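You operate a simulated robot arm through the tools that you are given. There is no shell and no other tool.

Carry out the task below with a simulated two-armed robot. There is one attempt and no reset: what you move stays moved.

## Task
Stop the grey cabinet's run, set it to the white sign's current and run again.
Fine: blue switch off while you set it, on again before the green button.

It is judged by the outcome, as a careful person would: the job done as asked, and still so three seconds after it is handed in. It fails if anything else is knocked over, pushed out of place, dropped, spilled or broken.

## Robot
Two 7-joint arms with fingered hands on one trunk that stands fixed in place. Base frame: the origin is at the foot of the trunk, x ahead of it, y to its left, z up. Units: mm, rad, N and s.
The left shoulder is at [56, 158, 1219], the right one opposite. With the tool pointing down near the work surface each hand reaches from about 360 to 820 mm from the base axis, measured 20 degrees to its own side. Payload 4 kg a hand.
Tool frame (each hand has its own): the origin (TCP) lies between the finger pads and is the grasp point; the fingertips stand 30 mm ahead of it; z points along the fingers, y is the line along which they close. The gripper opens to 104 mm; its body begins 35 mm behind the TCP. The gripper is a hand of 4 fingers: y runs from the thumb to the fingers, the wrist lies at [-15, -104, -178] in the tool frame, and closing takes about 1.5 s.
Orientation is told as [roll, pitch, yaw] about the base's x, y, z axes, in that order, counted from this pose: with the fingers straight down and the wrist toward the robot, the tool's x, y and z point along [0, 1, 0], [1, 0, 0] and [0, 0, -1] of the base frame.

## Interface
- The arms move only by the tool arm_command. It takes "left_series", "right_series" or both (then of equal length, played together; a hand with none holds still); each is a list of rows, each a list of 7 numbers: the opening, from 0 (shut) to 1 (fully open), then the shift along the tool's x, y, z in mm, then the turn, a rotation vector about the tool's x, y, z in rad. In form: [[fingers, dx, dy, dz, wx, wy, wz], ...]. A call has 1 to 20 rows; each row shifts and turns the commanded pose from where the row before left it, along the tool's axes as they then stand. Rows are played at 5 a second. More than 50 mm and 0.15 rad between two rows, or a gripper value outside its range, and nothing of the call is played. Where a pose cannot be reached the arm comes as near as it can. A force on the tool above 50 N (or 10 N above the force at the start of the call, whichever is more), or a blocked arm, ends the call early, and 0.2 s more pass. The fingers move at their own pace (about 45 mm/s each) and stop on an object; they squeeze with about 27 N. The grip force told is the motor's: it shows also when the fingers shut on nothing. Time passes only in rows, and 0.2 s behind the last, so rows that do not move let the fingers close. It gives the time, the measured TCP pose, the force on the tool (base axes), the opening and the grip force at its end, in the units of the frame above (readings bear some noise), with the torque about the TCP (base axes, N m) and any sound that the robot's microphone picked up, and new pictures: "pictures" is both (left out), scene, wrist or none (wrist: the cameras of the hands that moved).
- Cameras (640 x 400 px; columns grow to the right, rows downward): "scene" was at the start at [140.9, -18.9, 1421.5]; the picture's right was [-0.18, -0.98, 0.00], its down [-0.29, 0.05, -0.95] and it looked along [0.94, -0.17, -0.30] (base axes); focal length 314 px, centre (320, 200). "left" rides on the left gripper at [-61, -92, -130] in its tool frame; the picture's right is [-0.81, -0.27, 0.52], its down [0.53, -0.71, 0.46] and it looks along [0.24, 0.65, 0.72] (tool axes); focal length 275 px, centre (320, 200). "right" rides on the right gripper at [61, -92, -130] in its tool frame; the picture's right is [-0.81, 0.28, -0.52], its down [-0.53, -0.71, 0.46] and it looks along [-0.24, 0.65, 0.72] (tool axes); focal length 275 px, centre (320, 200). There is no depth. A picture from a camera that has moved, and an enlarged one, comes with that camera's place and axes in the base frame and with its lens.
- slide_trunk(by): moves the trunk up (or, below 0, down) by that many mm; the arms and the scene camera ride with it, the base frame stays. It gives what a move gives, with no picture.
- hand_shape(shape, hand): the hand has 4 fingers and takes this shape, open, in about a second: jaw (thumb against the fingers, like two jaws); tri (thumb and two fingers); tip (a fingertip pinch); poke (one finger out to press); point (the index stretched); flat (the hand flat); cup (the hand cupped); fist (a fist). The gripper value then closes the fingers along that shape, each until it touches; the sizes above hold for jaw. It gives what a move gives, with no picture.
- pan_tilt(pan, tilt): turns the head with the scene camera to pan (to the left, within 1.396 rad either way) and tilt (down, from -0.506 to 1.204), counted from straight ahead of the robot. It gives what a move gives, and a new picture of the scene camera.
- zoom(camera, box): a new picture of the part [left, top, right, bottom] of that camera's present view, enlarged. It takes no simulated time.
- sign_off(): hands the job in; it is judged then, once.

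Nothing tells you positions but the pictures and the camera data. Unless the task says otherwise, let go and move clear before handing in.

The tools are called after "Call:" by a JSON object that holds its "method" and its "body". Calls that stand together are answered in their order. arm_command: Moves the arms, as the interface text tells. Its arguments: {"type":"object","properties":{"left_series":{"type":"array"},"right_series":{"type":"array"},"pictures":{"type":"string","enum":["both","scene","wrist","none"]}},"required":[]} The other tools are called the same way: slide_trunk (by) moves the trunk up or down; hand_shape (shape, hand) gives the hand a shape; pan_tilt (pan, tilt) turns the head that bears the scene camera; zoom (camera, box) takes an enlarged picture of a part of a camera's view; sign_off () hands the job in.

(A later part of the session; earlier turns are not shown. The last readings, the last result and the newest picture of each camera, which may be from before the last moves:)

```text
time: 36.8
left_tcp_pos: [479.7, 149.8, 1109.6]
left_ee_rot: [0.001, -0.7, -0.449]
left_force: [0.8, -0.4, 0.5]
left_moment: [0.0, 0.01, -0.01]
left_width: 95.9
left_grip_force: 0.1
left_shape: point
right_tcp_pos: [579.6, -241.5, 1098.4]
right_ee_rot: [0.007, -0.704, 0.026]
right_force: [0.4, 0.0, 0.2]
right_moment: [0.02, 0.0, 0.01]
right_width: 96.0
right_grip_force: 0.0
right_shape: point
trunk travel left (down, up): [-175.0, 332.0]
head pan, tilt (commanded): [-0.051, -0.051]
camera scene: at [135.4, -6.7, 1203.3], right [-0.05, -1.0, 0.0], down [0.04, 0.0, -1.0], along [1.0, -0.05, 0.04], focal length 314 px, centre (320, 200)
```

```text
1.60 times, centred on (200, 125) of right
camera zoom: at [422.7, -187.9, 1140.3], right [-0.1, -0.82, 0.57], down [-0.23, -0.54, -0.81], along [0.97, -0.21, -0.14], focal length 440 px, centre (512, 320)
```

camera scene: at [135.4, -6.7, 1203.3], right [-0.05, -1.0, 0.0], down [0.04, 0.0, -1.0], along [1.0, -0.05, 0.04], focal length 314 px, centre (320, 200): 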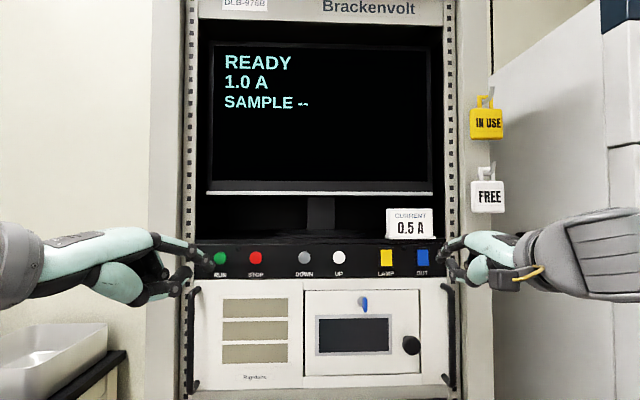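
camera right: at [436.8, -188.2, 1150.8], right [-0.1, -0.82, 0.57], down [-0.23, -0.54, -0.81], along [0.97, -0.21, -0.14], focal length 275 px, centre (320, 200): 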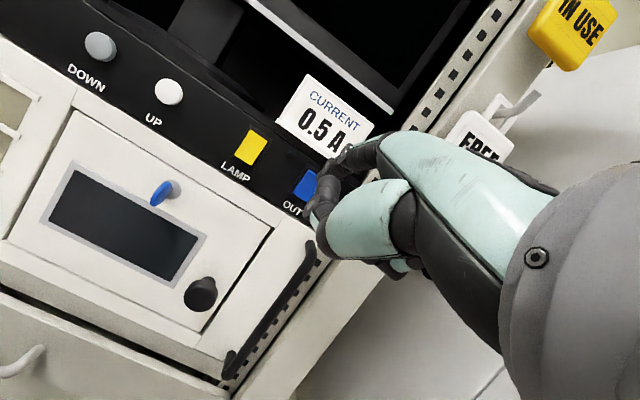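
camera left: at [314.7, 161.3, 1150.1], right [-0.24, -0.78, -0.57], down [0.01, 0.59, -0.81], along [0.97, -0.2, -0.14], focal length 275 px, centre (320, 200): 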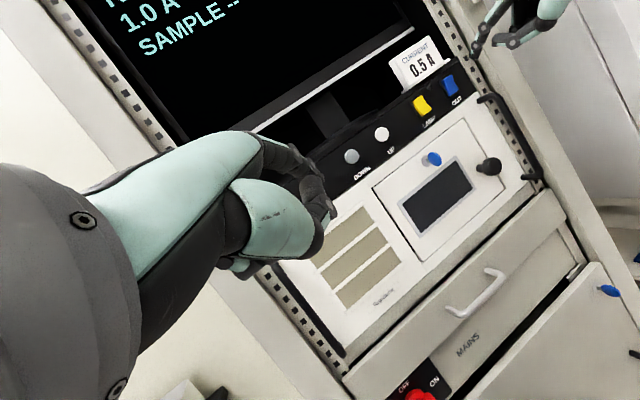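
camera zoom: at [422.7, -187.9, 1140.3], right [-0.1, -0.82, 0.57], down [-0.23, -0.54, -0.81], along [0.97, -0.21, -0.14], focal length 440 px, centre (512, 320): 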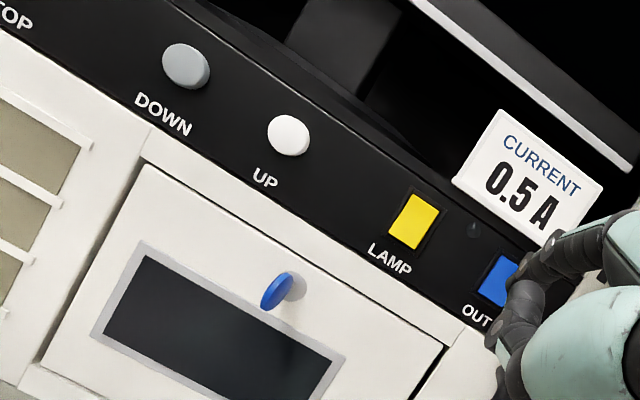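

OUT is now flipped to the same position as LAMP, top in (LAMP's indicator is dark, so that is the off position). Next I'll move the right index sideways to stand in front of the grey DOWN button.

Call:
{"method": "arm_command", "body": {"right_series": [[1, 42.7, -2.6, 3.1, 0, 0, 0], [1, 42.7, 0, 0, 0, 0, 0], [1, 42.7, 0, 0, 0, 0, 0], [1, 42.7, 0, 0, 0, 0, 0], [1, 42.7, 0, 0, 0, 0, 0], [1, 0, 19.1, 16.1, 0, 0, 0], [1, 0, 19.1, 16.1, 0, 0, 0], [1, 0, 0, 0, 0, 0, 0]], "pictures": "both"}}

Call:
{"method": "zoom", "body": {"camera": "left", "box": [300, 80, 460, 200]}}

Call:
{"method": "zoom", "body": {"camera": "scene", "box": [260, 210, 380, 300]}}

```text
time: 38.6
left_tcp_pos: [478.4, 150.1, 1109.5]
left_ee_rot: [0.003, -0.699, -0.452]
left_force: [-0.4, 0.1, 0.4]
left_moment: [0.0, 0.02, 0.01]
left_width: 96.0
left_grip_force: 0.1
left_shape: point
right_tcp_pos: [613.5, -82.8, 1108.5]
right_ee_rot: [0.006, -0.703, 0.026]
right_force: [-0.4, 0.8, 0.5]
right_moment: [-0.02, 0.03, 0.04]
right_width: 96.0
right_grip_force: 0.1
right_shape: point
right hand out of reach, approached as far as the arm can: row 5, 6, 7
trunk travel left (down, up): [-175.0, 332.0]
head pan, tilt (commanded): [-0.051, -0.051]
camera scene: at [135.1, -6.8, 1203.4], right [-0.05, -1.0, 0.0], down [0.04, 0.0, -1.0], along [1.0, -0.05, 0.04], focal length 314 px, centre (320, 200)
camera right: at [456.4, -28.9, 1149.8], right [-0.1, -0.82, 0.57], down [-0.23, -0.54, -0.81], along [0.97, -0.21, -0.14], focal length 275 px, centre (320, 200)
```

scene: 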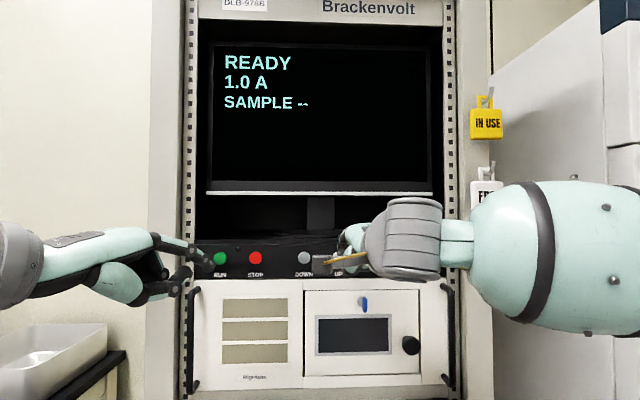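
right: 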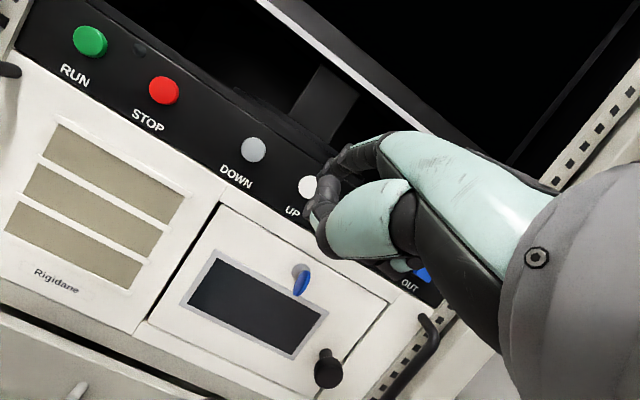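

```text
3.33 times, centred on (380, 140) of left
camera zoom: at [314.8, 160.3, 1150.3], right [-0.24, -0.78, -0.57], down [0.01, 0.59, -0.81], along [0.97, -0.2, -0.14], focal length 918 px, centre (120, 400)
```

zoom: 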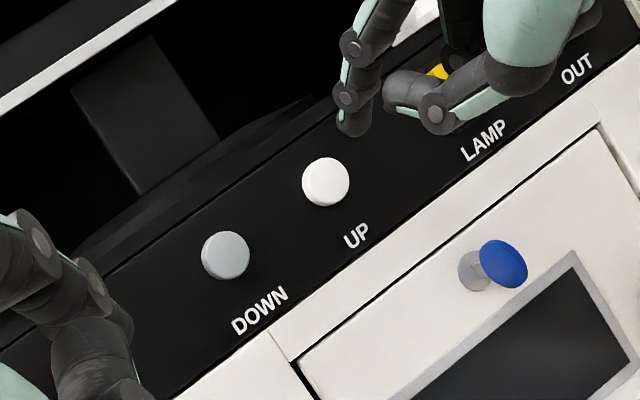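

```text
4.44 times, centred on (320, 255) of scene
camera zoom: at [135.1, -6.8, 1203.4], right [-0.05, -1.0, 0.0], down [0.04, 0.0, -1.0], along [1.0, -0.05, 0.04], focal length 1395 px, centre (320, -44)
```

zoom: 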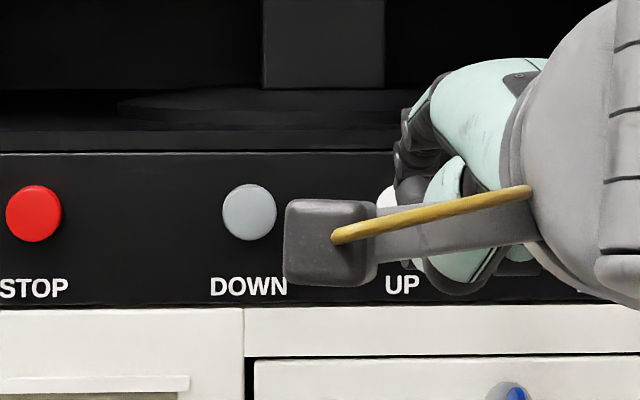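

The right arm can't reach DOWN in this orientation, and I don't want it loitering near UP. I'll pull it back and turn it to act as the observing camera, then use the left hand (already yawed inward) for DOWN.

Call:
{"method": "arm_command", "body": {"right_series": [[1, 0, -19.1, -16.1, 0, 0, 0], [1, 0, -19.1, -16.1, 0, 0, 0], [1, 0, -19.1, -16.1, 0, 0, 0], [1, -40, -9.2, -7.7, 0, 0, 0], [1, -40, -9.2, -7.7, 0, 0, 0], [1, -40, -9.2, -7.7, 0, 0, 0], [1, 0, 0, 0, 0, 0.0966, -0.1148], [1, 0, 0, 0, 0, 0.0966, -0.1148], [1, 0, 0, 0, 0, 0, 0]], "pictures": "both"}}

```text
time: 40.6
left_tcp_pos: [479.8, 150.4, 1109.9]
left_ee_rot: [0.0, -0.701, -0.45]
left_force: [-0.1, 0.3, 0.3]
left_moment: [-0.02, 0.03, 0.02]
left_width: 96.0
left_grip_force: 0.0
left_shape: point
right_tcp_pos: [505.2, -203.8, 1103.9]
right_ee_rot: [0.004, -0.704, 0.33]
right_force: [-0.8, 0.2, 0.4]
right_moment: [-0.02, 0.01, 0.02]
right_width: 96.0
right_grip_force: 0.1
right_shape: point
trunk travel left (down, up): [-175.0, 332.0]
head pan, tilt (commanded): [-0.051, -0.051]
camera scene: at [134.6, -6.3, 1203.4], right [-0.05, -1.0, 0.0], down [0.04, 0.0, -1.0], along [1.0, -0.05, 0.04], focal length 314 px, centre (320, 200)
camera right: at [337.2, -198.5, 1144.6], right [0.15, -0.81, 0.57], down [-0.06, -0.58, -0.81], along [0.99, 0.08, -0.13], focal length 275 px, centre (320, 200)
```

scene: 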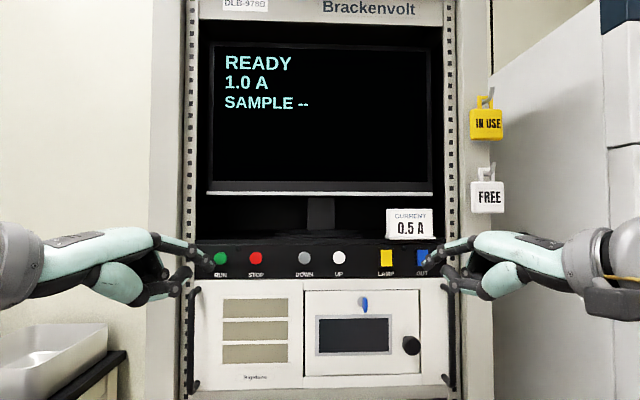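
right: 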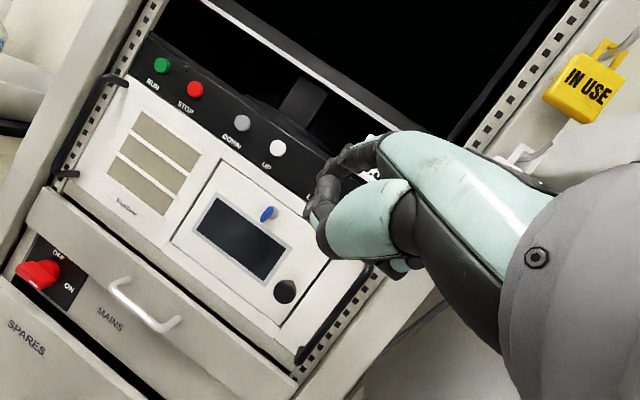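

The right camera can now watch DOWN. Moving the left hand (yawed −0.45) so its tip is about 65 mm in front of DOWN.

Call:
{"method": "arm_command", "body": {"left_series": [[1, -10.4, 21.6, 22.1, 0, 0, 0], [1, -10.4, 21.6, 22.1, 0, 0, 0], [1, -10.4, 21.6, 22.1, 0, 0, 0], [1, -10.4, 21.6, 22.1, 0, 0, 0], [1, -10.4, 21.6, 22.1, 0, 0, 0], [1, 0, 0, 0, 0, 0, 0]], "pictures": "scene"}}

Call:
{"method": "zoom", "body": {"camera": "right", "box": [140, 40, 300, 160]}}

Call:
{"method": "zoom", "body": {"camera": "scene", "box": [240, 210, 360, 300]}}

Call:
{"method": "zoom", "body": {"camera": "left", "box": [240, 90, 440, 240]}}

```text
time: 42.0
left_tcp_pos: [595.7, 36.2, 1095.8]
left_ee_rot: [0.002, -0.701, -0.451]
left_force: [0.0, -1.2, 0.2]
left_moment: [0.02, -0.01, -0.01]
left_width: 95.7
left_grip_force: 0.0
left_shape: point
right_tcp_pos: [504.1, -203.2, 1104.9]
right_ee_rot: [0.007, -0.706, 0.328]
right_force: [0.2, -0.4, 0.6]
right_moment: [-0.02, 0.03, 0.01]
right_width: 95.8
right_grip_force: 0.0
right_shape: point
trunk travel left (down, up): [-175.0, 332.0]
head pan, tilt (commanded): [-0.051, -0.051]
camera scene: at [134.3, -6.3, 1203.5], right [-0.05, -1.0, 0.0], down [0.04, 0.0, -1.0], along [1.0, -0.05, 0.04], focal length 314 px, centre (320, 200)
```

scene: 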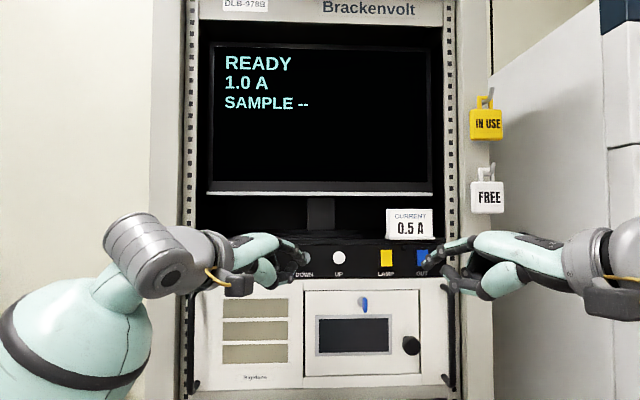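

```text
3.33 times, centred on (220, 100) of right
camera zoom: at [336.7, -198.1, 1144.7], right [0.14, -0.81, 0.57], down [-0.06, -0.58, -0.81], along [0.99, 0.08, -0.13], focal length 918 px, centre (653, 533)
```

zoom: 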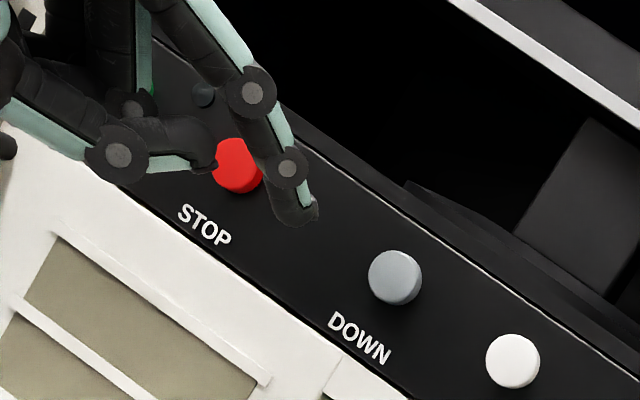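

```text
4.44 times, centred on (300, 255) of scene
camera zoom: at [134.3, -6.3, 1203.5], right [-0.05, -1.0, 0.0], down [0.04, 0.0, -1.0], along [1.0, -0.05, 0.04], focal length 1395 px, centre (409, -44)
```

zoom: 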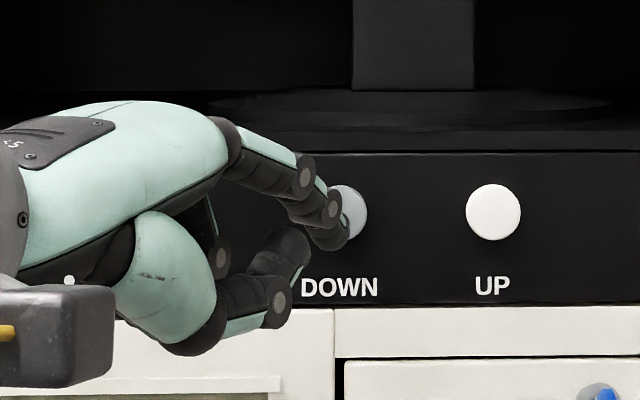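

```text
2.67 times, centred on (340, 165) of left
camera zoom: at [430.1, 47.3, 1136.6], right [-0.24, -0.78, -0.57], down [0.01, 0.59, -0.81], along [0.97, -0.2, -0.14], focal length 734 px, centre (267, 293)
```

zoom: 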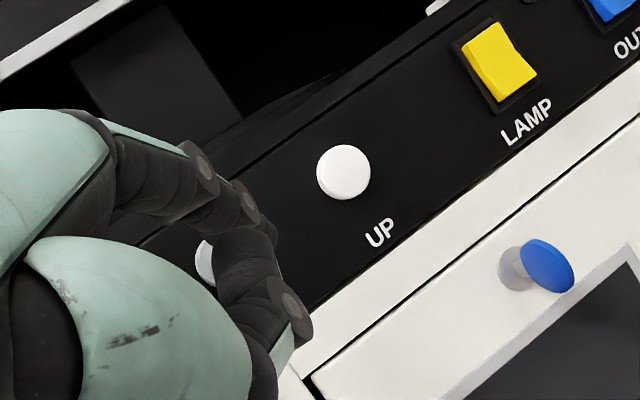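

The tip is well placed in front of DOWN. I'll adjust 2.5 mm right and 3 mm down while advancing 40 mm.

Call:
{"method": "arm_command", "body": {"left_series": [[1, 7.6, 13.2, 13.1, 0, 0, 0], [1, 7.6, 13.2, 13.1, 0, 0, 0], [1, 0, 0, 0, 0, 0, 0]], "pictures": "none"}}

Call:
{"method": "zoom", "body": {"camera": "right", "box": [180, 60, 300, 160]}}

Call:
{"method": "zoom", "body": {"camera": "scene", "box": [260, 220, 350, 290]}}

```text
time: 42.8
left_tcp_pos: [634.8, 34.0, 1091.7]
left_ee_rot: [0.0, -0.702, -0.45]
left_force: [0.0, 0.8, -1.0]
left_moment: [0.0, 0.01, 0.0]
left_width: 96.2
left_grip_force: 0.0
left_shape: point
right_tcp_pos: [504.0, -204.2, 1102.9]
right_ee_rot: [0.005, -0.706, 0.326]
right_force: [-0.1, -0.5, -0.1]
right_moment: [0.02, -0.01, 0.02]
right_width: 96.0
right_grip_force: 0.1
right_shape: point
trunk travel left (down, up): [-175.0, 332.0]
head pan, tilt (commanded): [-0.051, -0.051]
```

```text
4.00 times, centred on (240, 110) of right
camera zoom: at [337.0, -198.5, 1144.5], right [0.14, -0.81, 0.57], down [-0.06, -0.58, -0.81], along [0.99, 0.08, -0.13], focal length 1101 px, centre (640, 560)
```

zoom: 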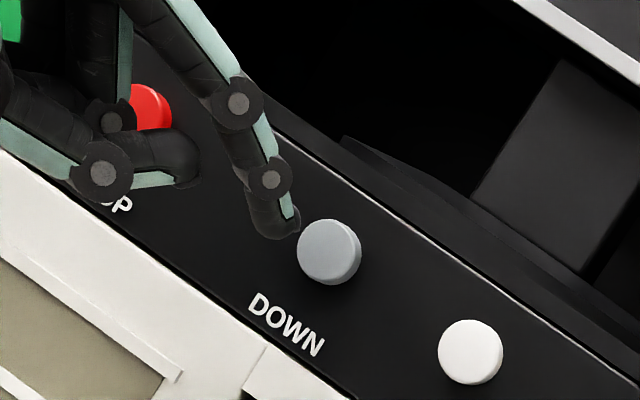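

```text
5.71 times, centred on (305, 255) of scene
camera zoom: at [134.5, -6.7, 1203.4], right [-0.05, -1.0, 0.0], down [0.04, 0.0, -1.0], along [1.0, -0.05, 0.04], focal length 1794 px, centre (406, -114)
```

zoom: 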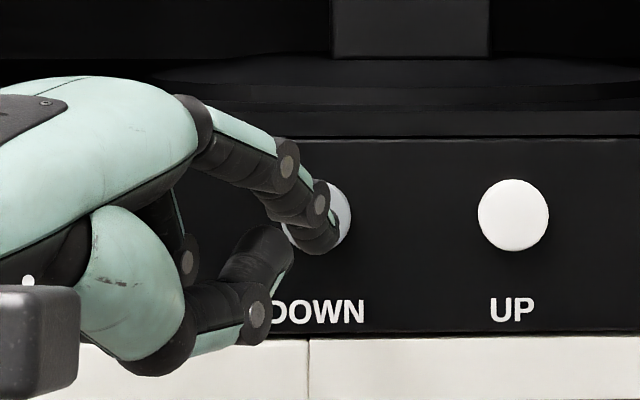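

The tip is lined up with DOWN within a few millimetres. Advancing 28 mm to near contact.

Call:
{"method": "arm_command", "body": {"left_series": [[1, 6.1, 9.65, 8.1, 0, 0, 0], [1, 6.1, 9.65, 8.1, 0, 0, 0], [1, 0, 0, 0, 0, 0, 0]], "pictures": "none"}}

Call:
{"method": "zoom", "body": {"camera": "right", "box": [180, 60, 300, 160]}}

Call:
{"method": "zoom", "body": {"camera": "scene", "box": [260, 220, 350, 290]}}

```text
time: 43.6
left_tcp_pos: [662.5, 33.4, 1091.6]
left_ee_rot: [0.002, -0.701, -0.45]
left_force: [-0.7, 0.0, -0.5]
left_moment: [0.0, 0.01, 0.0]
left_width: 96.0
left_grip_force: 0.0
left_shape: point
right_tcp_pos: [503.9, -203.1, 1103.8]
right_ee_rot: [0.005, -0.706, 0.328]
right_force: [0.1, -0.1, 0.8]
right_moment: [0.0, 0.0, 0.02]
right_width: 96.0
right_grip_force: 0.0
right_shape: point
trunk travel left (down, up): [-175.0, 332.0]
head pan, tilt (commanded): [-0.051, -0.051]
```

```text
4.00 times, centred on (240, 110) of right
camera zoom: at [337.0, -198.7, 1144.5], right [0.14, -0.81, 0.57], down [-0.06, -0.58, -0.81], along [0.99, 0.08, -0.13], focal length 1101 px, centre (640, 560)
```

zoom: 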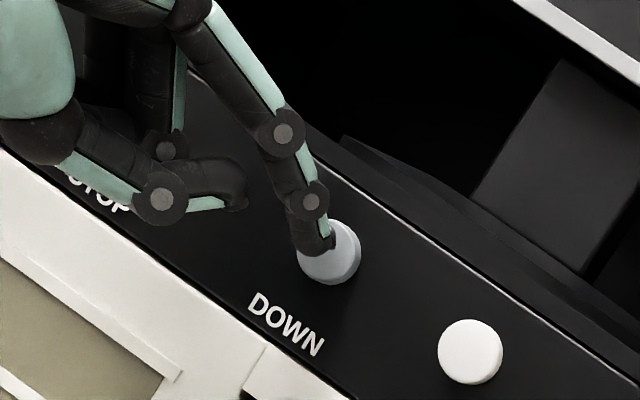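

```text
5.71 times, centred on (305, 255) of scene
camera zoom: at [134.6, -6.8, 1203.4], right [-0.05, -1.0, 0.0], down [0.04, 0.0, -1.0], along [1.0, -0.05, 0.04], focal length 1794 px, centre (406, -114)
```

zoom: 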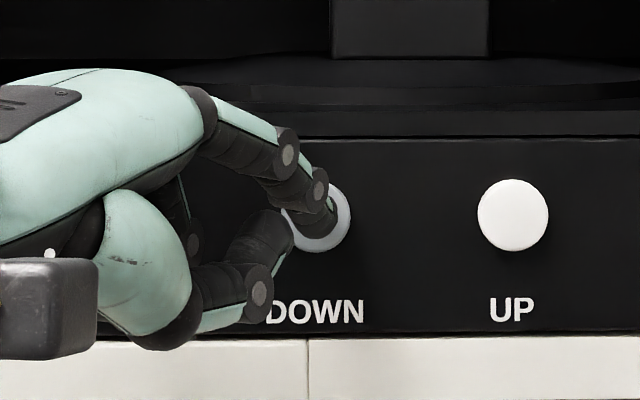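

The tip is centred on DOWN and nearly touching. Pressing in 2.5 mm steps while watching the display.

Call:
{"method": "arm_command", "body": {"left_series": [[1, 1.09, 1.72, 1.45, 0, 0, 0], [1, 1.09, 1.72, 1.45, 0, 0, 0], [1, 1.09, 1.72, 1.45, 0, 0, 0], [1, 0, 0, 0, 0, 0, 0]], "pictures": "scene"}}

```text
time: 44.6
left_tcp_pos: [668.9, 33.3, 1092.7]
left_ee_rot: [0.001, -0.702, -0.45]
left_force: [-1.4, 0.3, 0.8]
left_moment: [-0.01, -0.09, -0.07]
left_width: 96.2
left_grip_force: 0.1
left_shape: point
right_tcp_pos: [505.2, -204.6, 1103.5]
right_ee_rot: [0.006, -0.704, 0.329]
right_force: [0.0, 0.8, 0.1]
right_moment: [-0.01, 0.0, -0.02]
right_width: 96.1
right_grip_force: 0.1
right_shape: point
trunk travel left (down, up): [-175.0, 332.0]
head pan, tilt (commanded): [-0.051, -0.051]
heard: click
camera scene: at [134.3, -6.8, 1203.4], right [-0.05, -1.0, 0.0], down [0.04, 0.0, -1.0], along [1.0, -0.05, 0.04], focal length 314 px, centre (320, 200)
```

scene: 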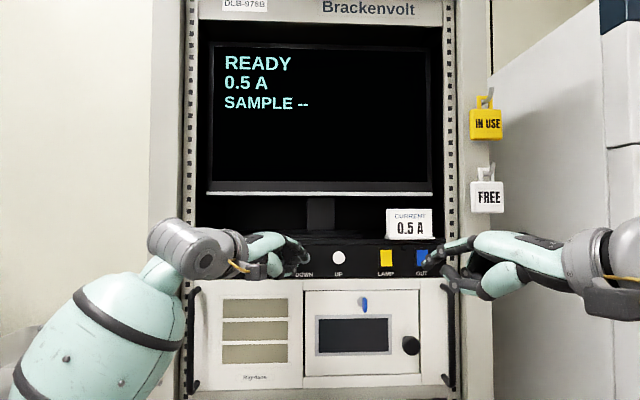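

One press took the display to 0.5 A, matching the white sign. I'll withdraw the left hand straight back to its observing spot and re-level the right hand for OUT (shallower pitch so it stays clear above the handle).

Call:
{"method": "arm_command", "body": {"left_series": [[1, -10.9, -17.2, -14.5, 0, 0, 0], [1, -10.9, -17.2, -14.5, 0, 0, 0], [1, -10.9, -17.2, -14.5, 0, 0, 0], [1, 10.4, -21.6, -22.1, 0, 0, 0], [1, 10.4, -21.6, -22.1, 0, 0, 0], [1, 10.4, -21.6, -22.1, 0, 0, 0], [1, 10.4, -21.6, -22.1, 0, 0, 0], [1, 10.4, -21.6, -22.1, 0, 0, 0], [1, 0, 0, 0, 0, 0, 0]], "right_series": [[1, 0, 0, 0, 0, 0, 0], [1, 0, 0, 0, 0, 0, 0], [1, 0, 0, 0, 0, 0, 0], [1, 0, 0, 0, 0, -0.0966, 0.1148], [1, 0, 0, 0, 0, -0.0966, 0.1148], [1, 0, 0, 0, 0.1, 0, 0], [1, 0, 0, 0, 0.1, 0, 0], [1, 0, 0, 0, 0, 0, 0], [1, 0, 0, 0, 0, 0, 0]], "pictures": "both"}}

```text
time: 46.6
left_tcp_pos: [477.3, 148.4, 1107.3]
left_ee_rot: [0.001, -0.699, -0.45]
left_force: [0.2, 0.0, -0.7]
left_moment: [-0.01, 0.02, 0.0]
left_width: 95.9
left_grip_force: 0.1
left_shape: point
right_tcp_pos: [504.6, -205.9, 1103.7]
right_ee_rot: [0.007, -0.502, 0.03]
right_force: [0.0, 0.5, -0.1]
right_moment: [0.02, -0.01, 0.01]
right_width: 95.9
right_grip_force: 0.0
right_shape: point
trunk travel left (down, up): [-175.0, 332.0]
head pan, tilt (commanded): [-0.051, -0.051]
camera scene: at [135.1, -7.1, 1203.3], right [-0.05, -1.0, 0.0], down [0.04, 0.0, -1.0], along [1.0, -0.05, 0.04], focal length 314 px, centre (320, 200)
camera right: at [357.3, -152.2, 1176.0], right [0.02, -0.81, 0.58], down [-0.39, -0.54, -0.75], along [0.92, -0.21, -0.33], focal length 275 px, centre (320, 200)
camera left: at [312.5, 159.2, 1148.4], right [-0.24, -0.78, -0.57], down [0.0, 0.59, -0.81], along [0.97, -0.2, -0.14], focal length 275 px, centre (320, 200)
```

scene: 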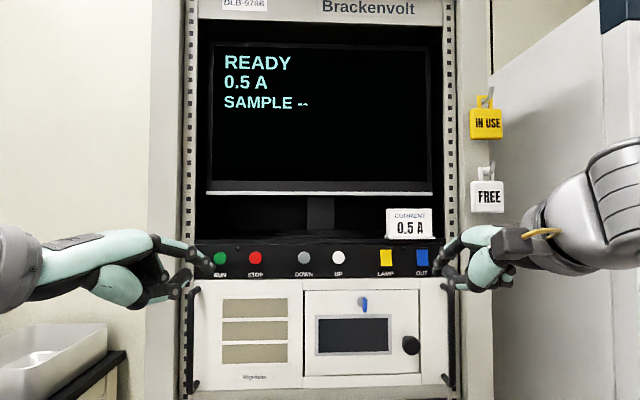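
right: 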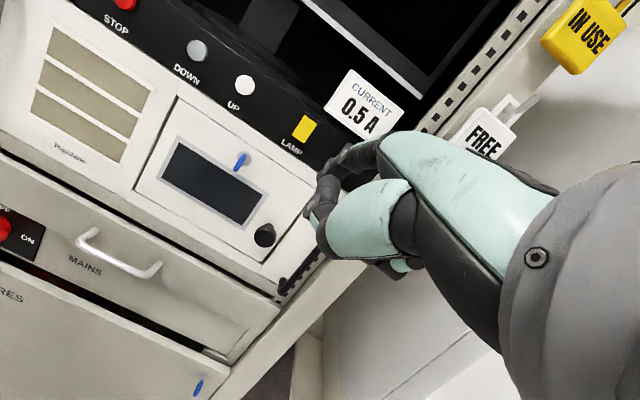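
left: 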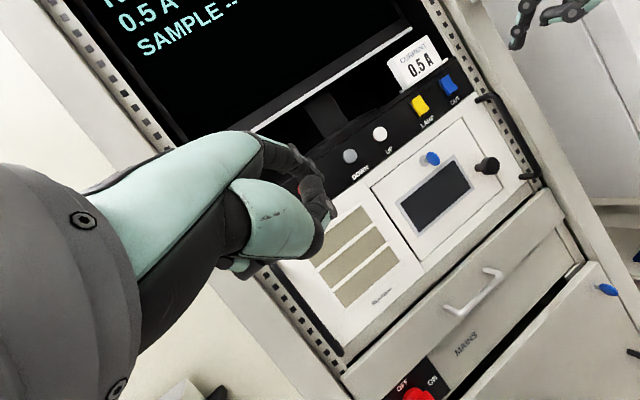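

READY, 0.5 A is held with the hands clear. Now bringing the right fingertip in front of the lower half of OUT.

Call:
{"method": "arm_command", "body": {"right_series": [[1, -12.5, 22.5, 16.5, 0, 0, 0], [1, -12.5, 22.5, 16.5, 0, 0, 0], [1, -12.5, 22.5, 16.5, 0, 0, 0], [1, 0, 0, 0, 0, 0, 0]], "pictures": "none"}}

Call:
{"method": "zoom", "body": {"camera": "left", "box": [410, 0, 530, 110]}}

Call:
{"method": "zoom", "body": {"camera": "scene", "box": [380, 210, 480, 300]}}

Call:
{"method": "zoom", "body": {"camera": "right", "box": [200, 80, 400, 300]}}

```text
time: 47.6
left_tcp_pos: [476.0, 149.9, 1107.3]
left_ee_rot: [0.002, -0.703, -0.45]
left_force: [0.1, -0.6, 0.5]
left_moment: [0.01, -0.01, -0.01]
left_width: 96.0
left_grip_force: 0.0
left_shape: point
right_tcp_pos: [588.1, -239.5, 1093.1]
right_ee_rot: [0.007, -0.506, 0.028]
right_force: [1.0, 0.2, 0.2]
right_moment: [0.0, 0.02, -0.02]
right_width: 96.1
right_grip_force: 0.0
right_shape: point
trunk travel left (down, up): [-175.0, 332.0]
head pan, tilt (commanded): [-0.051, -0.051]
```

```text
3.64 times, centred on (470, 55) of left
camera zoom: at [311.7, 159.3, 1148.6], right [-0.24, -0.78, -0.57], down [0.01, 0.59, -0.81], along [0.97, -0.2, -0.14], focal length 1001 px, centre (-226, 727)
```

zoom: 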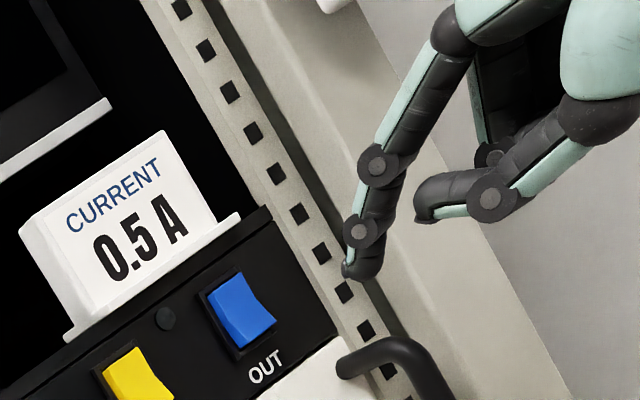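

```text
4.44 times, centred on (430, 255) of scene
camera zoom: at [134.1, -6.8, 1203.5], right [-0.05, -1.0, 0.0], down [0.04, 0.0, -1.0], along [1.0, -0.05, 0.04], focal length 1395 px, centre (-169, -44)
```

zoom: 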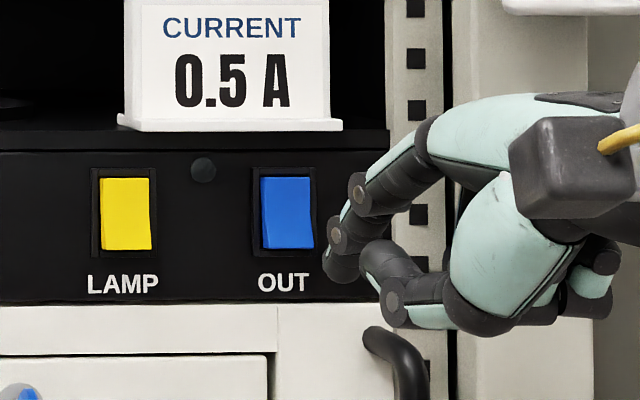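

```text
1.82 times, centred on (300, 190) of right
camera zoom: at [441.0, -184.7, 1164.0], right [0.02, -0.81, 0.58], down [-0.39, -0.54, -0.75], along [0.92, -0.21, -0.32], focal length 500 px, centre (356, 218)
```

zoom: 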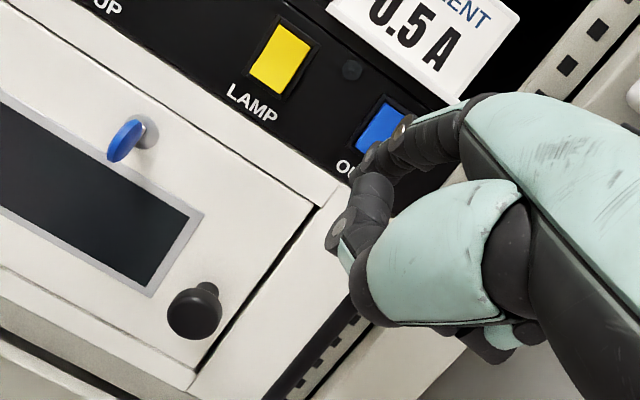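

Clear of the handle by about 20 mm. The tip should be ~5 mm higher to hit the lower half, so I'll advance 35 mm and raise 5 mm.

Call:
{"method": "arm_command", "body": {"right_series": [[1, 0, 16.5, 6.3, 0, 0, 0], [1, 0, 16.5, 6.3, 0, 0, 0], [1, 0, 0, 0, 0, 0, 0]], "pictures": "none"}}

Call:
{"method": "zoom", "body": {"camera": "left", "box": [410, 20, 510, 110]}}

Call:
{"method": "zoom", "body": {"camera": "scene", "box": [380, 210, 480, 300]}}

```text
time: 48.4
left_tcp_pos: [476.7, 149.5, 1108.4]
left_ee_rot: [0.002, -0.701, -0.45]
left_force: [-0.4, 1.0, 0.2]
left_moment: [0.02, -0.02, 0.01]
left_width: 96.1
left_grip_force: 0.0
left_shape: point
right_tcp_pos: [624.0, -239.2, 1097.8]
right_ee_rot: [0.008, -0.503, 0.029]
right_force: [-0.2, -0.7, 0.2]
right_moment: [0.01, -0.06, -0.01]
right_width: 96.3
right_grip_force: 0.0
right_shape: point
trunk travel left (down, up): [-175.0, 332.0]
head pan, tilt (commanded): [-0.051, -0.051]
```

```text
4.44 times, centred on (460, 65) of left
camera zoom: at [311.8, 159.3, 1148.5], right [-0.24, -0.78, -0.57], down [0.01, 0.59, -0.81], along [0.97, -0.2, -0.14], focal length 1224 px, centre (-302, 800)
```

zoom: 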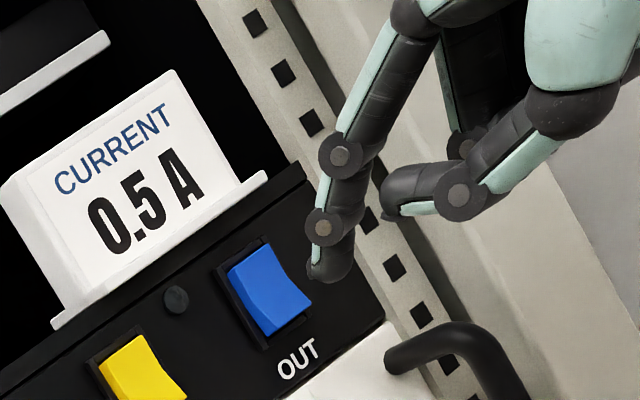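

```text
4.44 times, centred on (430, 255) of scene
camera zoom: at [134.3, -6.7, 1203.4], right [-0.05, -1.0, 0.0], down [0.04, 0.0, -1.0], along [1.0, -0.05, 0.04], focal length 1395 px, centre (-169, -44)
```

zoom: 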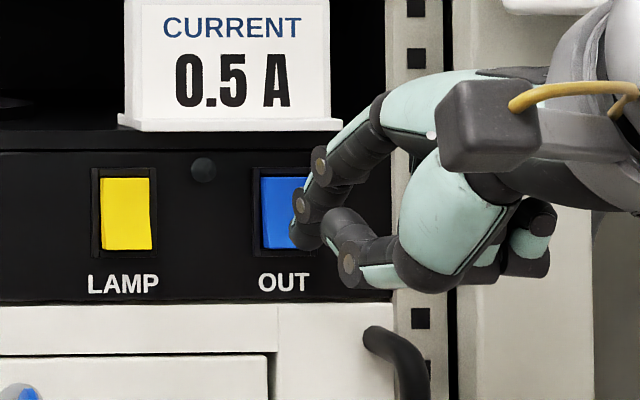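

Aligned with the lower half of OUT. Closing in and pressing in small steps.

Call:
{"method": "arm_command", "body": {"right_series": [[1, 0, 5.1, 5.1, 0, 0, 0], [1, 0, 6.1, 3.4, 0, 0, 0], [1, 0, 2.2, 1.2, 0, 0, 0], [1, 0, 2.2, 1.2, 0, 0, 0], [1, 0, 0, 0, 0, 0, 0]], "pictures": "none"}}

Call:
{"method": "zoom", "body": {"camera": "left", "box": [430, 40, 494, 100]}}

Call:
{"method": "zoom", "body": {"camera": "scene", "box": [390, 230, 450, 280]}}

```text
time: 49.6
left_tcp_pos: [477.2, 149.0, 1107.3]
left_ee_rot: [0.002, -0.699, -0.45]
left_force: [-0.3, 0.1, -0.5]
left_moment: [-0.01, 0.0, 0.0]
left_width: 96.2
left_grip_force: 0.0
left_shape: point
right_tcp_pos: [641.5, -237.5, 1097.7]
right_ee_rot: [0.007, -0.505, 0.026]
right_force: [-0.1, 0.0, -0.6]
right_moment: [-0.02, 0.01, 0.01]
right_width: 96.0
right_grip_force: 0.0
right_shape: point
trunk travel left (down, up): [-175.0, 332.0]
head pan, tilt (commanded): [-0.051, -0.051]
```

```text
6.67 times, centred on (462, 70) of left
camera zoom: at [312.2, 159.2, 1148.5], right [-0.24, -0.78, -0.57], down [0.01, 0.59, -0.81], along [0.97, -0.2, -0.14], focal length 1835 px, centre (-627, 1067)
```

zoom: 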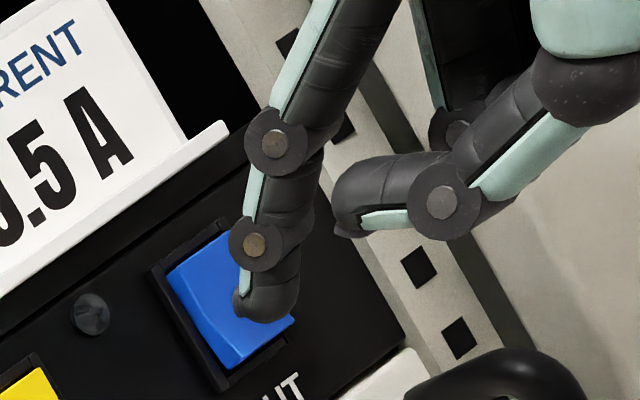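

```text
8.00 times, centred on (420, 255) of scene
camera zoom: at [134.7, -6.8, 1203.4], right [-0.05, -1.0, 0.0], down [0.04, 0.0, -1.0], along [1.0, -0.05, 0.04], focal length 2512 px, centre (-480, -240)
```

zoom: 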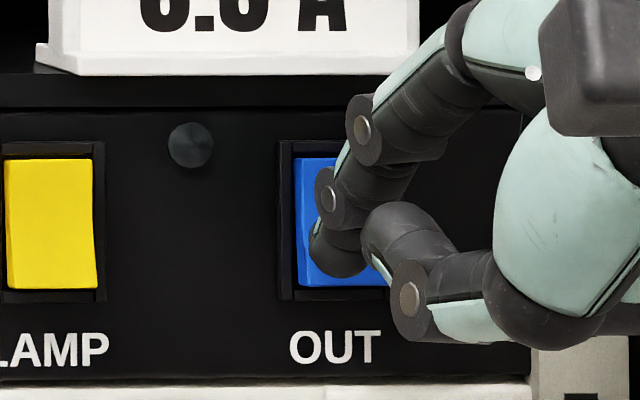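

The tip is on the lower half of OUT. Pressing.

Call:
{"method": "arm_command", "body": {"right_series": [[1, 0, 2.2, 1.2, 0, 0, 0], [1, 0, 2.2, 1.2, 0, 0, 0], [1, 0, 2.2, 1.2, 0, 0, 0], [1, 0, 0, 0, 0, 0, 0]], "pictures": "none"}}

Call:
{"method": "zoom", "body": {"camera": "left", "box": [430, 40, 494, 100]}}

Call:
{"method": "zoom", "body": {"camera": "scene", "box": [390, 230, 450, 280]}}

```text
time: 50.6
left_tcp_pos: [478.3, 149.3, 1107.6]
left_ee_rot: [0.001, -0.701, -0.452]
left_force: [-0.1, 0.8, 0.3]
left_moment: [-0.02, -0.02, 0.01]
left_width: 96.0
left_grip_force: 0.1
left_shape: point
right_tcp_pos: [649.8, -238.0, 1097.5]
right_ee_rot: [0.007, -0.504, 0.027]
right_force: [-1.3, -0.1, 0.6]
right_moment: [0.02, -0.06, 0.01]
right_width: 95.9
right_grip_force: 0.1
right_shape: point
trunk travel left (down, up): [-175.0, 332.0]
head pan, tilt (commanded): [-0.051, -0.051]
```

```text
6.67 times, centred on (462, 70) of left
camera zoom: at [312.1, 159.3, 1148.5], right [-0.24, -0.78, -0.57], down [0.01, 0.59, -0.81], along [0.97, -0.2, -0.14], focal length 1835 px, centre (-627, 1067)
```

zoom: 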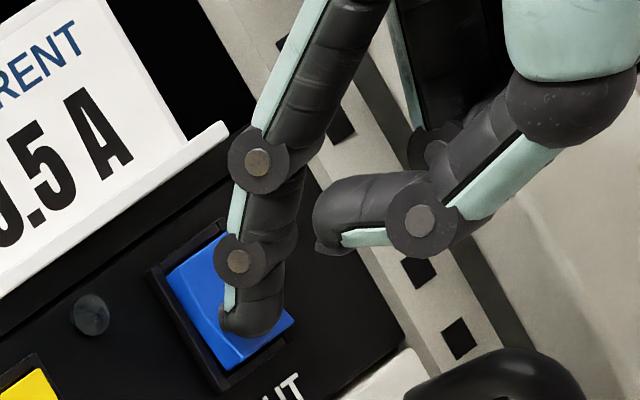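

```text
8.00 times, centred on (420, 255) of scene
camera zoom: at [134.5, -6.8, 1203.4], right [-0.05, -1.0, 0.0], down [0.04, 0.0, -1.0], along [1.0, -0.05, 0.04], focal length 2512 px, centre (-480, -240)
```

zoom: 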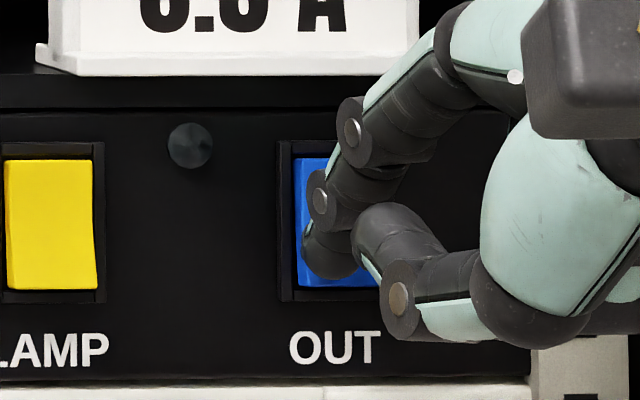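

Contact is starting. Continuing the press in small steps.

Call:
{"method": "arm_command", "body": {"right_series": [[1, 0, 2.2, 1.2, 0, 0, 0], [1, 0, 2.2, 1.2, 0, 0, 0], [1, 0, 2.2, 1.2, 0, 0, 0], [1, 0, 0, 0, 0, 0, 0]], "pictures": "none"}}

Call:
{"method": "zoom", "body": {"camera": "left", "box": [430, 40, 494, 100]}}

Call:
{"method": "zoom", "body": {"camera": "scene", "box": [390, 230, 450, 280]}}

```text
time: 51.6
left_tcp_pos: [475.7, 148.9, 1108.3]
left_ee_rot: [0.003, -0.703, -0.45]
left_force: [0.9, 0.1, 0.1]
left_moment: [0.03, 0.05, 0.04]
left_width: 95.9
left_grip_force: 0.1
left_shape: point
right_tcp_pos: [656.7, -238.8, 1097.5]
right_ee_rot: [0.006, -0.505, 0.028]
right_force: [-6.9, 0.4, 0.6]
right_moment: [0.01, -0.12, 0.1]
right_width: 96.1
right_grip_force: 0.0
right_shape: point
trunk travel left (down, up): [-175.0, 332.0]
head pan, tilt (commanded): [-0.051, -0.051]
```

```text
6.67 times, centred on (462, 70) of left
camera zoom: at [311.1, 159.3, 1148.8], right [-0.24, -0.78, -0.57], down [0.01, 0.59, -0.81], along [0.97, -0.2, -0.14], focal length 1835 px, centre (-627, 1067)
```

zoom: 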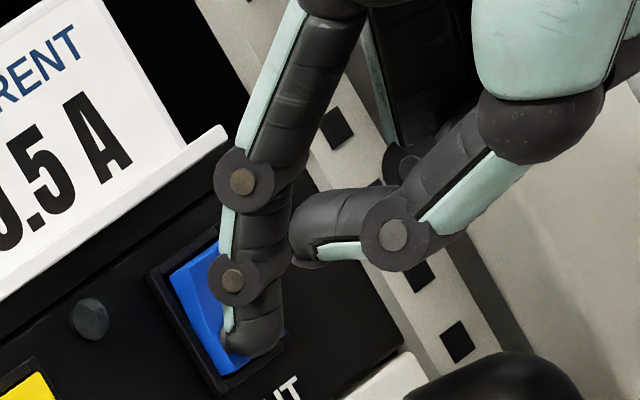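

```text
8.00 times, centred on (420, 255) of scene
camera zoom: at [133.3, -6.7, 1203.6], right [-0.05, -1.0, 0.0], down [0.04, 0.0, -1.0], along [1.0, -0.05, 0.04], focal length 2512 px, centre (-480, -240)
```

zoom: 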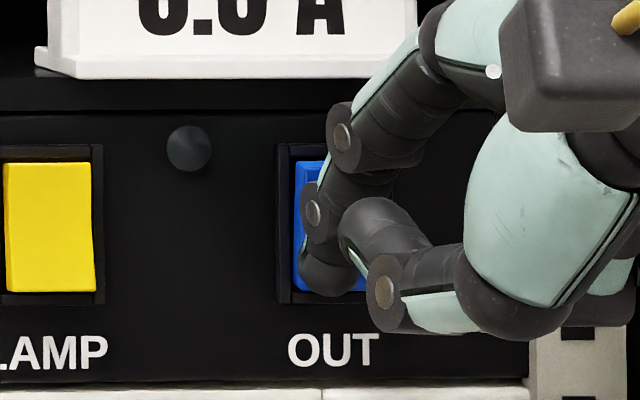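

The rocker's top is coming out. One more small push to make sure it latches, then I'll back off to check.

Call:
{"method": "arm_command", "body": {"right_series": [[1, 0, 2.2, 1.2, 0, 0, 0], [1, 0, 1.8, 1.0, 0, 0, 0], [1, 0, 0, 0, 0, 0, 0]], "pictures": "none"}}

Call:
{"method": "arm_command", "body": {"right_series": [[1, 0, -8.8, -4.8, 0, 0, 0], [1, 0, -17.5, -9.6, 0, 0, 0], [1, 0, -17.5, -9.6, 0, 0, 0], [1, 0, -17.5, -9.6, 0, 0, 0], [1, 0, -17.5, -9.6, 0, 0, 0], [1, 0, 0, 0, 0, 0, 0]], "pictures": "scene"}}

Call:
{"method": "zoom", "body": {"camera": "left", "box": [410, 60, 474, 105]}}

Call:
{"method": "zoom", "body": {"camera": "scene", "box": [380, 240, 436, 275]}}

```text
time: 52.4
left_tcp_pos: [475.4, 147.9, 1108.4]
left_ee_rot: [0.002, -0.702, -0.45]
left_force: [0.9, 0.8, -0.5]
left_moment: [-0.03, 0.01, 0.0]
left_width: 96.4
left_grip_force: 0.0
left_shape: point
right_tcp_pos: [660.6, -237.4, 1098.6]
right_ee_rot: [0.008, -0.508, 0.028]
right_force: [-7.1, 0.0, 1.6]
right_moment: [-0.01, -0.11, 0.09]
right_width: 96.1
right_grip_force: 0.1
right_shape: point
trunk travel left (down, up): [-175.0, 332.0]
head pan, tilt (commanded): [-0.051, -0.051]
```

```text
time: 53.8
left_tcp_pos: [477.7, 148.2, 1106.3]
left_ee_rot: [0.002, -0.7, -0.452]
left_force: [0.5, 0.1, 0.5]
left_moment: [-0.01, -0.02, 0.0]
left_width: 96.4
left_grip_force: 0.0
left_shape: point
right_tcp_pos: [570.2, -240.4, 1100.0]
right_ee_rot: [0.007, -0.503, 0.026]
right_force: [0.0, -0.2, -0.7]
right_moment: [-0.01, 0.01, -0.01]
right_width: 96.1
right_grip_force: 0.1
right_shape: point
trunk travel left (down, up): [-175.0, 332.0]
head pan, tilt (commanded): [-0.051, -0.051]
camera scene: at [135.4, -6.8, 1203.3], right [-0.05, -1.0, 0.0], down [0.04, 0.0, -1.0], along [1.0, -0.05, 0.04], focal length 314 px, centre (320, 200)
```

scene: 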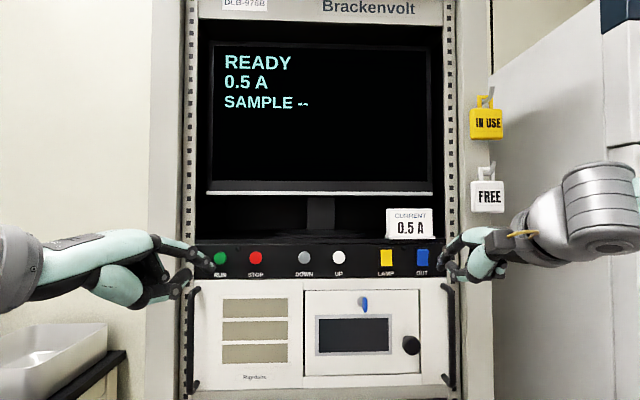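

```text
8.89 times, centred on (442, 82) of left
camera zoom: at [313.1, 159.3, 1148.2], right [-0.24, -0.78, -0.57], down [0.0, 0.59, -0.81], along [0.97, -0.2, -0.14], focal length 2447 px, centre (-764, 1244)
```

zoom: 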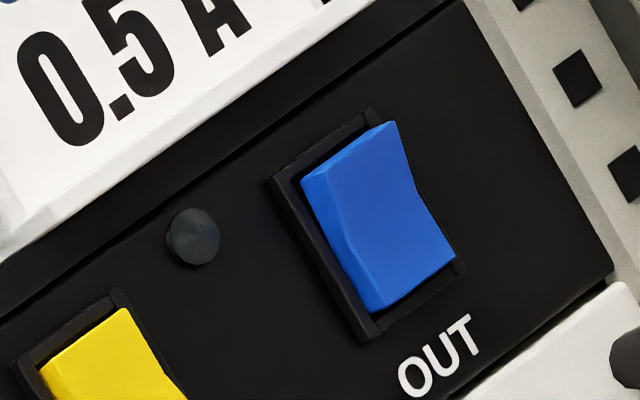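

```text
11.43 times, centred on (408, 258) of scene
camera zoom: at [135.4, -6.8, 1203.3], right [-0.05, -1.0, 0.0], down [0.04, 0.0, -1.0], along [1.0, -0.05, 0.04], focal length 3588 px, centre (-686, -457)
```

zoom: 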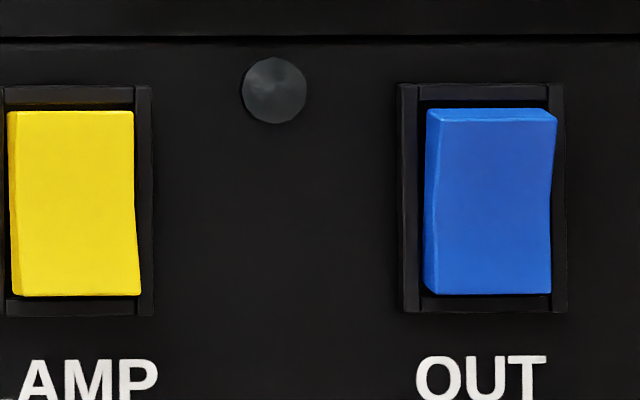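

OUT is back to its original "on" position, and the display still reads READY 0.5 A. Now I'll move the right hand back to its viewing spot and bring the left index (yaw straight, pitch −0.6) in front of the green RUN button.

Call:
{"method": "arm_command", "body": {"left_series": [[1, 0, 0, 0, 0, 0.0966, -0.1148], [1, 0, 0, 0, 0, 0.0966, -0.1148], [1, 0, 0, 0, 0, 0.0966, -0.1148], [1, 0, 0, 0, 0.1, 0, 0], [1, 3.25, 22, 17.5, 0, 0, 0], [1, 3.25, 22, 17.5, 0, 0, 0], [1, 3.25, 22, 17.5, 0, 0, 0], [1, 3.25, 22, 17.5, 0, 0, 0], [1, 0, 0, 0, 0, 0, 0]], "right_series": [[1, 12, -19.2, -10.6, 0, 0, 0], [1, 12, -19.2, -10.6, 0, 0, 0], [1, 12, -19.2, -10.6, 0, 0, 0], [1, 0, 0, 0, -0.1, 0, 0], [1, 0, 0, 0, -0.1, 0, 0], [1, 0, 0, 0, 0, 0.0966, -0.1148], [1, 0, 0, 0, 0, 0.0966, -0.1148], [1, 0, 0, 0, 0, 0, 0], [1, 0, 0, 0, 0, 0, 0]], "pictures": "both"}}

Call:
{"method": "zoom", "body": {"camera": "right", "box": [80, 20, 220, 130]}}

Call:
{"method": "zoom", "body": {"camera": "scene", "box": [160, 210, 280, 300]}}

Call:
{"method": "zoom", "body": {"camera": "left", "box": [240, 110, 400, 270]}}

```text
time: 55.8
left_tcp_pos: [594.5, 160.0, 1098.5]
left_ee_rot: [0.002, -0.6, 0.001]
left_force: [-0.9, -0.5, 0.5]
left_moment: [0.03, -0.04, 0.03]
left_width: 95.9
left_grip_force: 0.0
left_shape: point
right_tcp_pos: [504.3, -207.0, 1097.9]
right_ee_rot: [0.006, -0.705, 0.328]
right_force: [-0.2, 0.4, 0.5]
right_moment: [0.0, 0.01, 0.0]
right_width: 96.0
right_grip_force: 0.1
right_shape: point
trunk travel left (down, up): [-175.0, 332.0]
head pan, tilt (commanded): [-0.051, -0.051]
camera scene: at [134.2, -7.0, 1203.5], right [-0.05, -1.0, 0.0], down [0.04, 0.0, -1.0], along [1.0, -0.05, 0.04], focal length 314 px, centre (320, 200)
camera right: at [336.3, -201.0, 1138.6], right [0.14, -0.81, 0.57], down [-0.06, -0.58, -0.81], along [0.99, 0.08, -0.13], focal length 275 px, centre (320, 200)
camera left: at [445.8, 96.6, 1154.8], right [0.07, -0.81, -0.58], down [-0.33, 0.53, -0.78], along [0.94, 0.24, -0.23], focal length 275 px, centre (320, 200)
```

scene: 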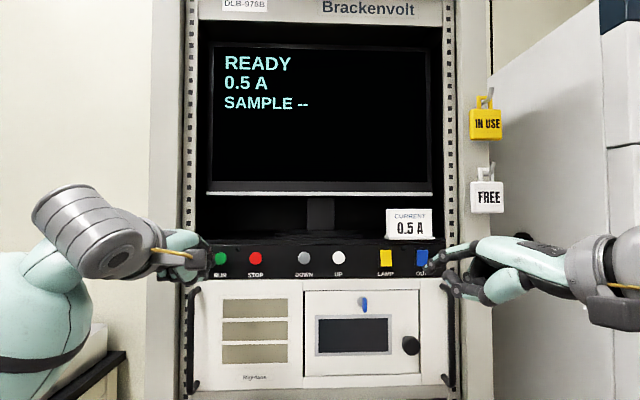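
right: 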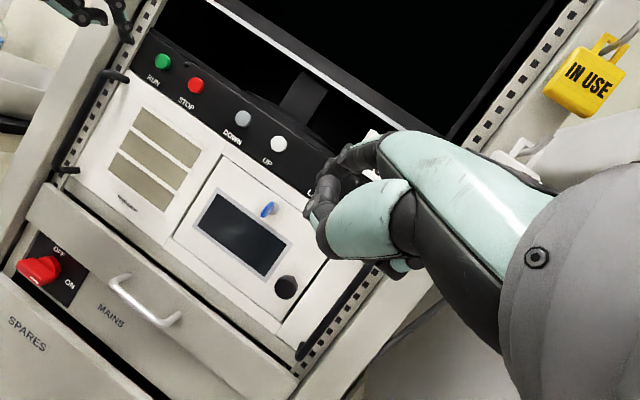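
left: 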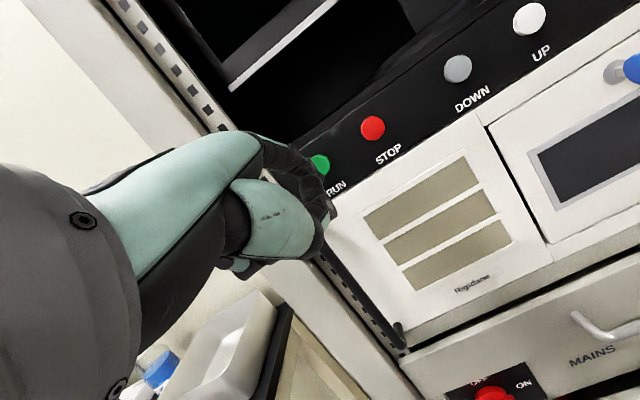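

```text
3.64 times, centred on (150, 75) of right
camera zoom: at [336.3, -201.0, 1138.6], right [0.14, -0.81, 0.57], down [-0.06, -0.58, -0.81], along [0.99, 0.08, -0.13], focal length 1001 px, centre (938, 654)
```

zoom: 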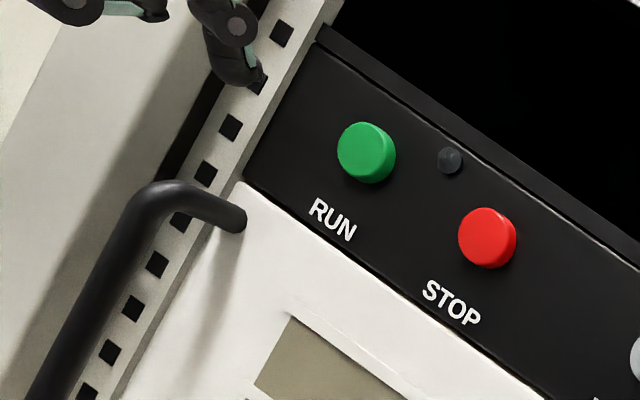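

```text
4.44 times, centred on (220, 255) of scene
camera zoom: at [134.2, -7.0, 1203.5], right [-0.05, -1.0, 0.0], down [0.04, 0.0, -1.0], along [1.0, -0.05, 0.04], focal length 1395 px, centre (764, -44)
```

zoom: 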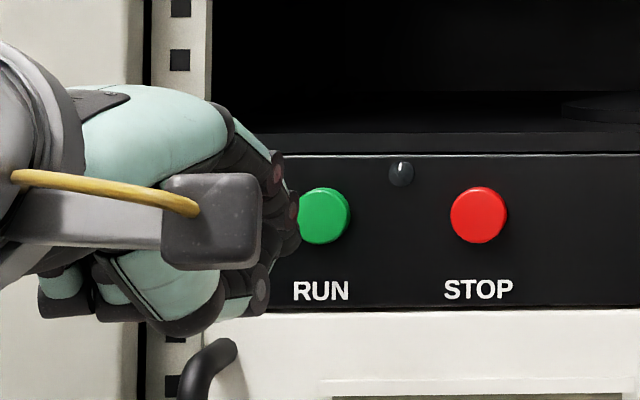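

```text
2.50 times, centred on (320, 190) of left
camera zoom: at [445.8, 96.6, 1154.8], right [0.07, -0.81, -0.58], down [-0.33, 0.53, -0.78], along [0.94, 0.24, -0.23], focal length 688 px, centre (320, 225)
```

zoom: 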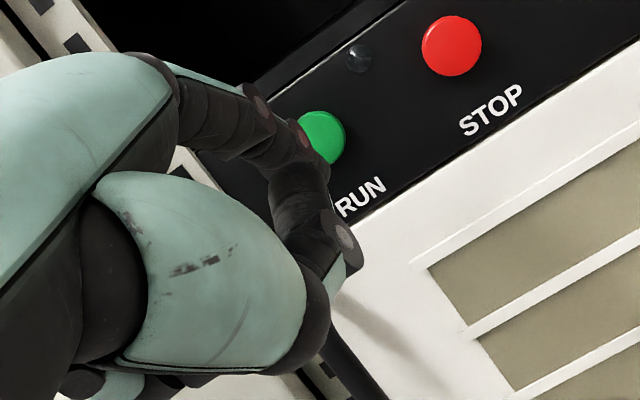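

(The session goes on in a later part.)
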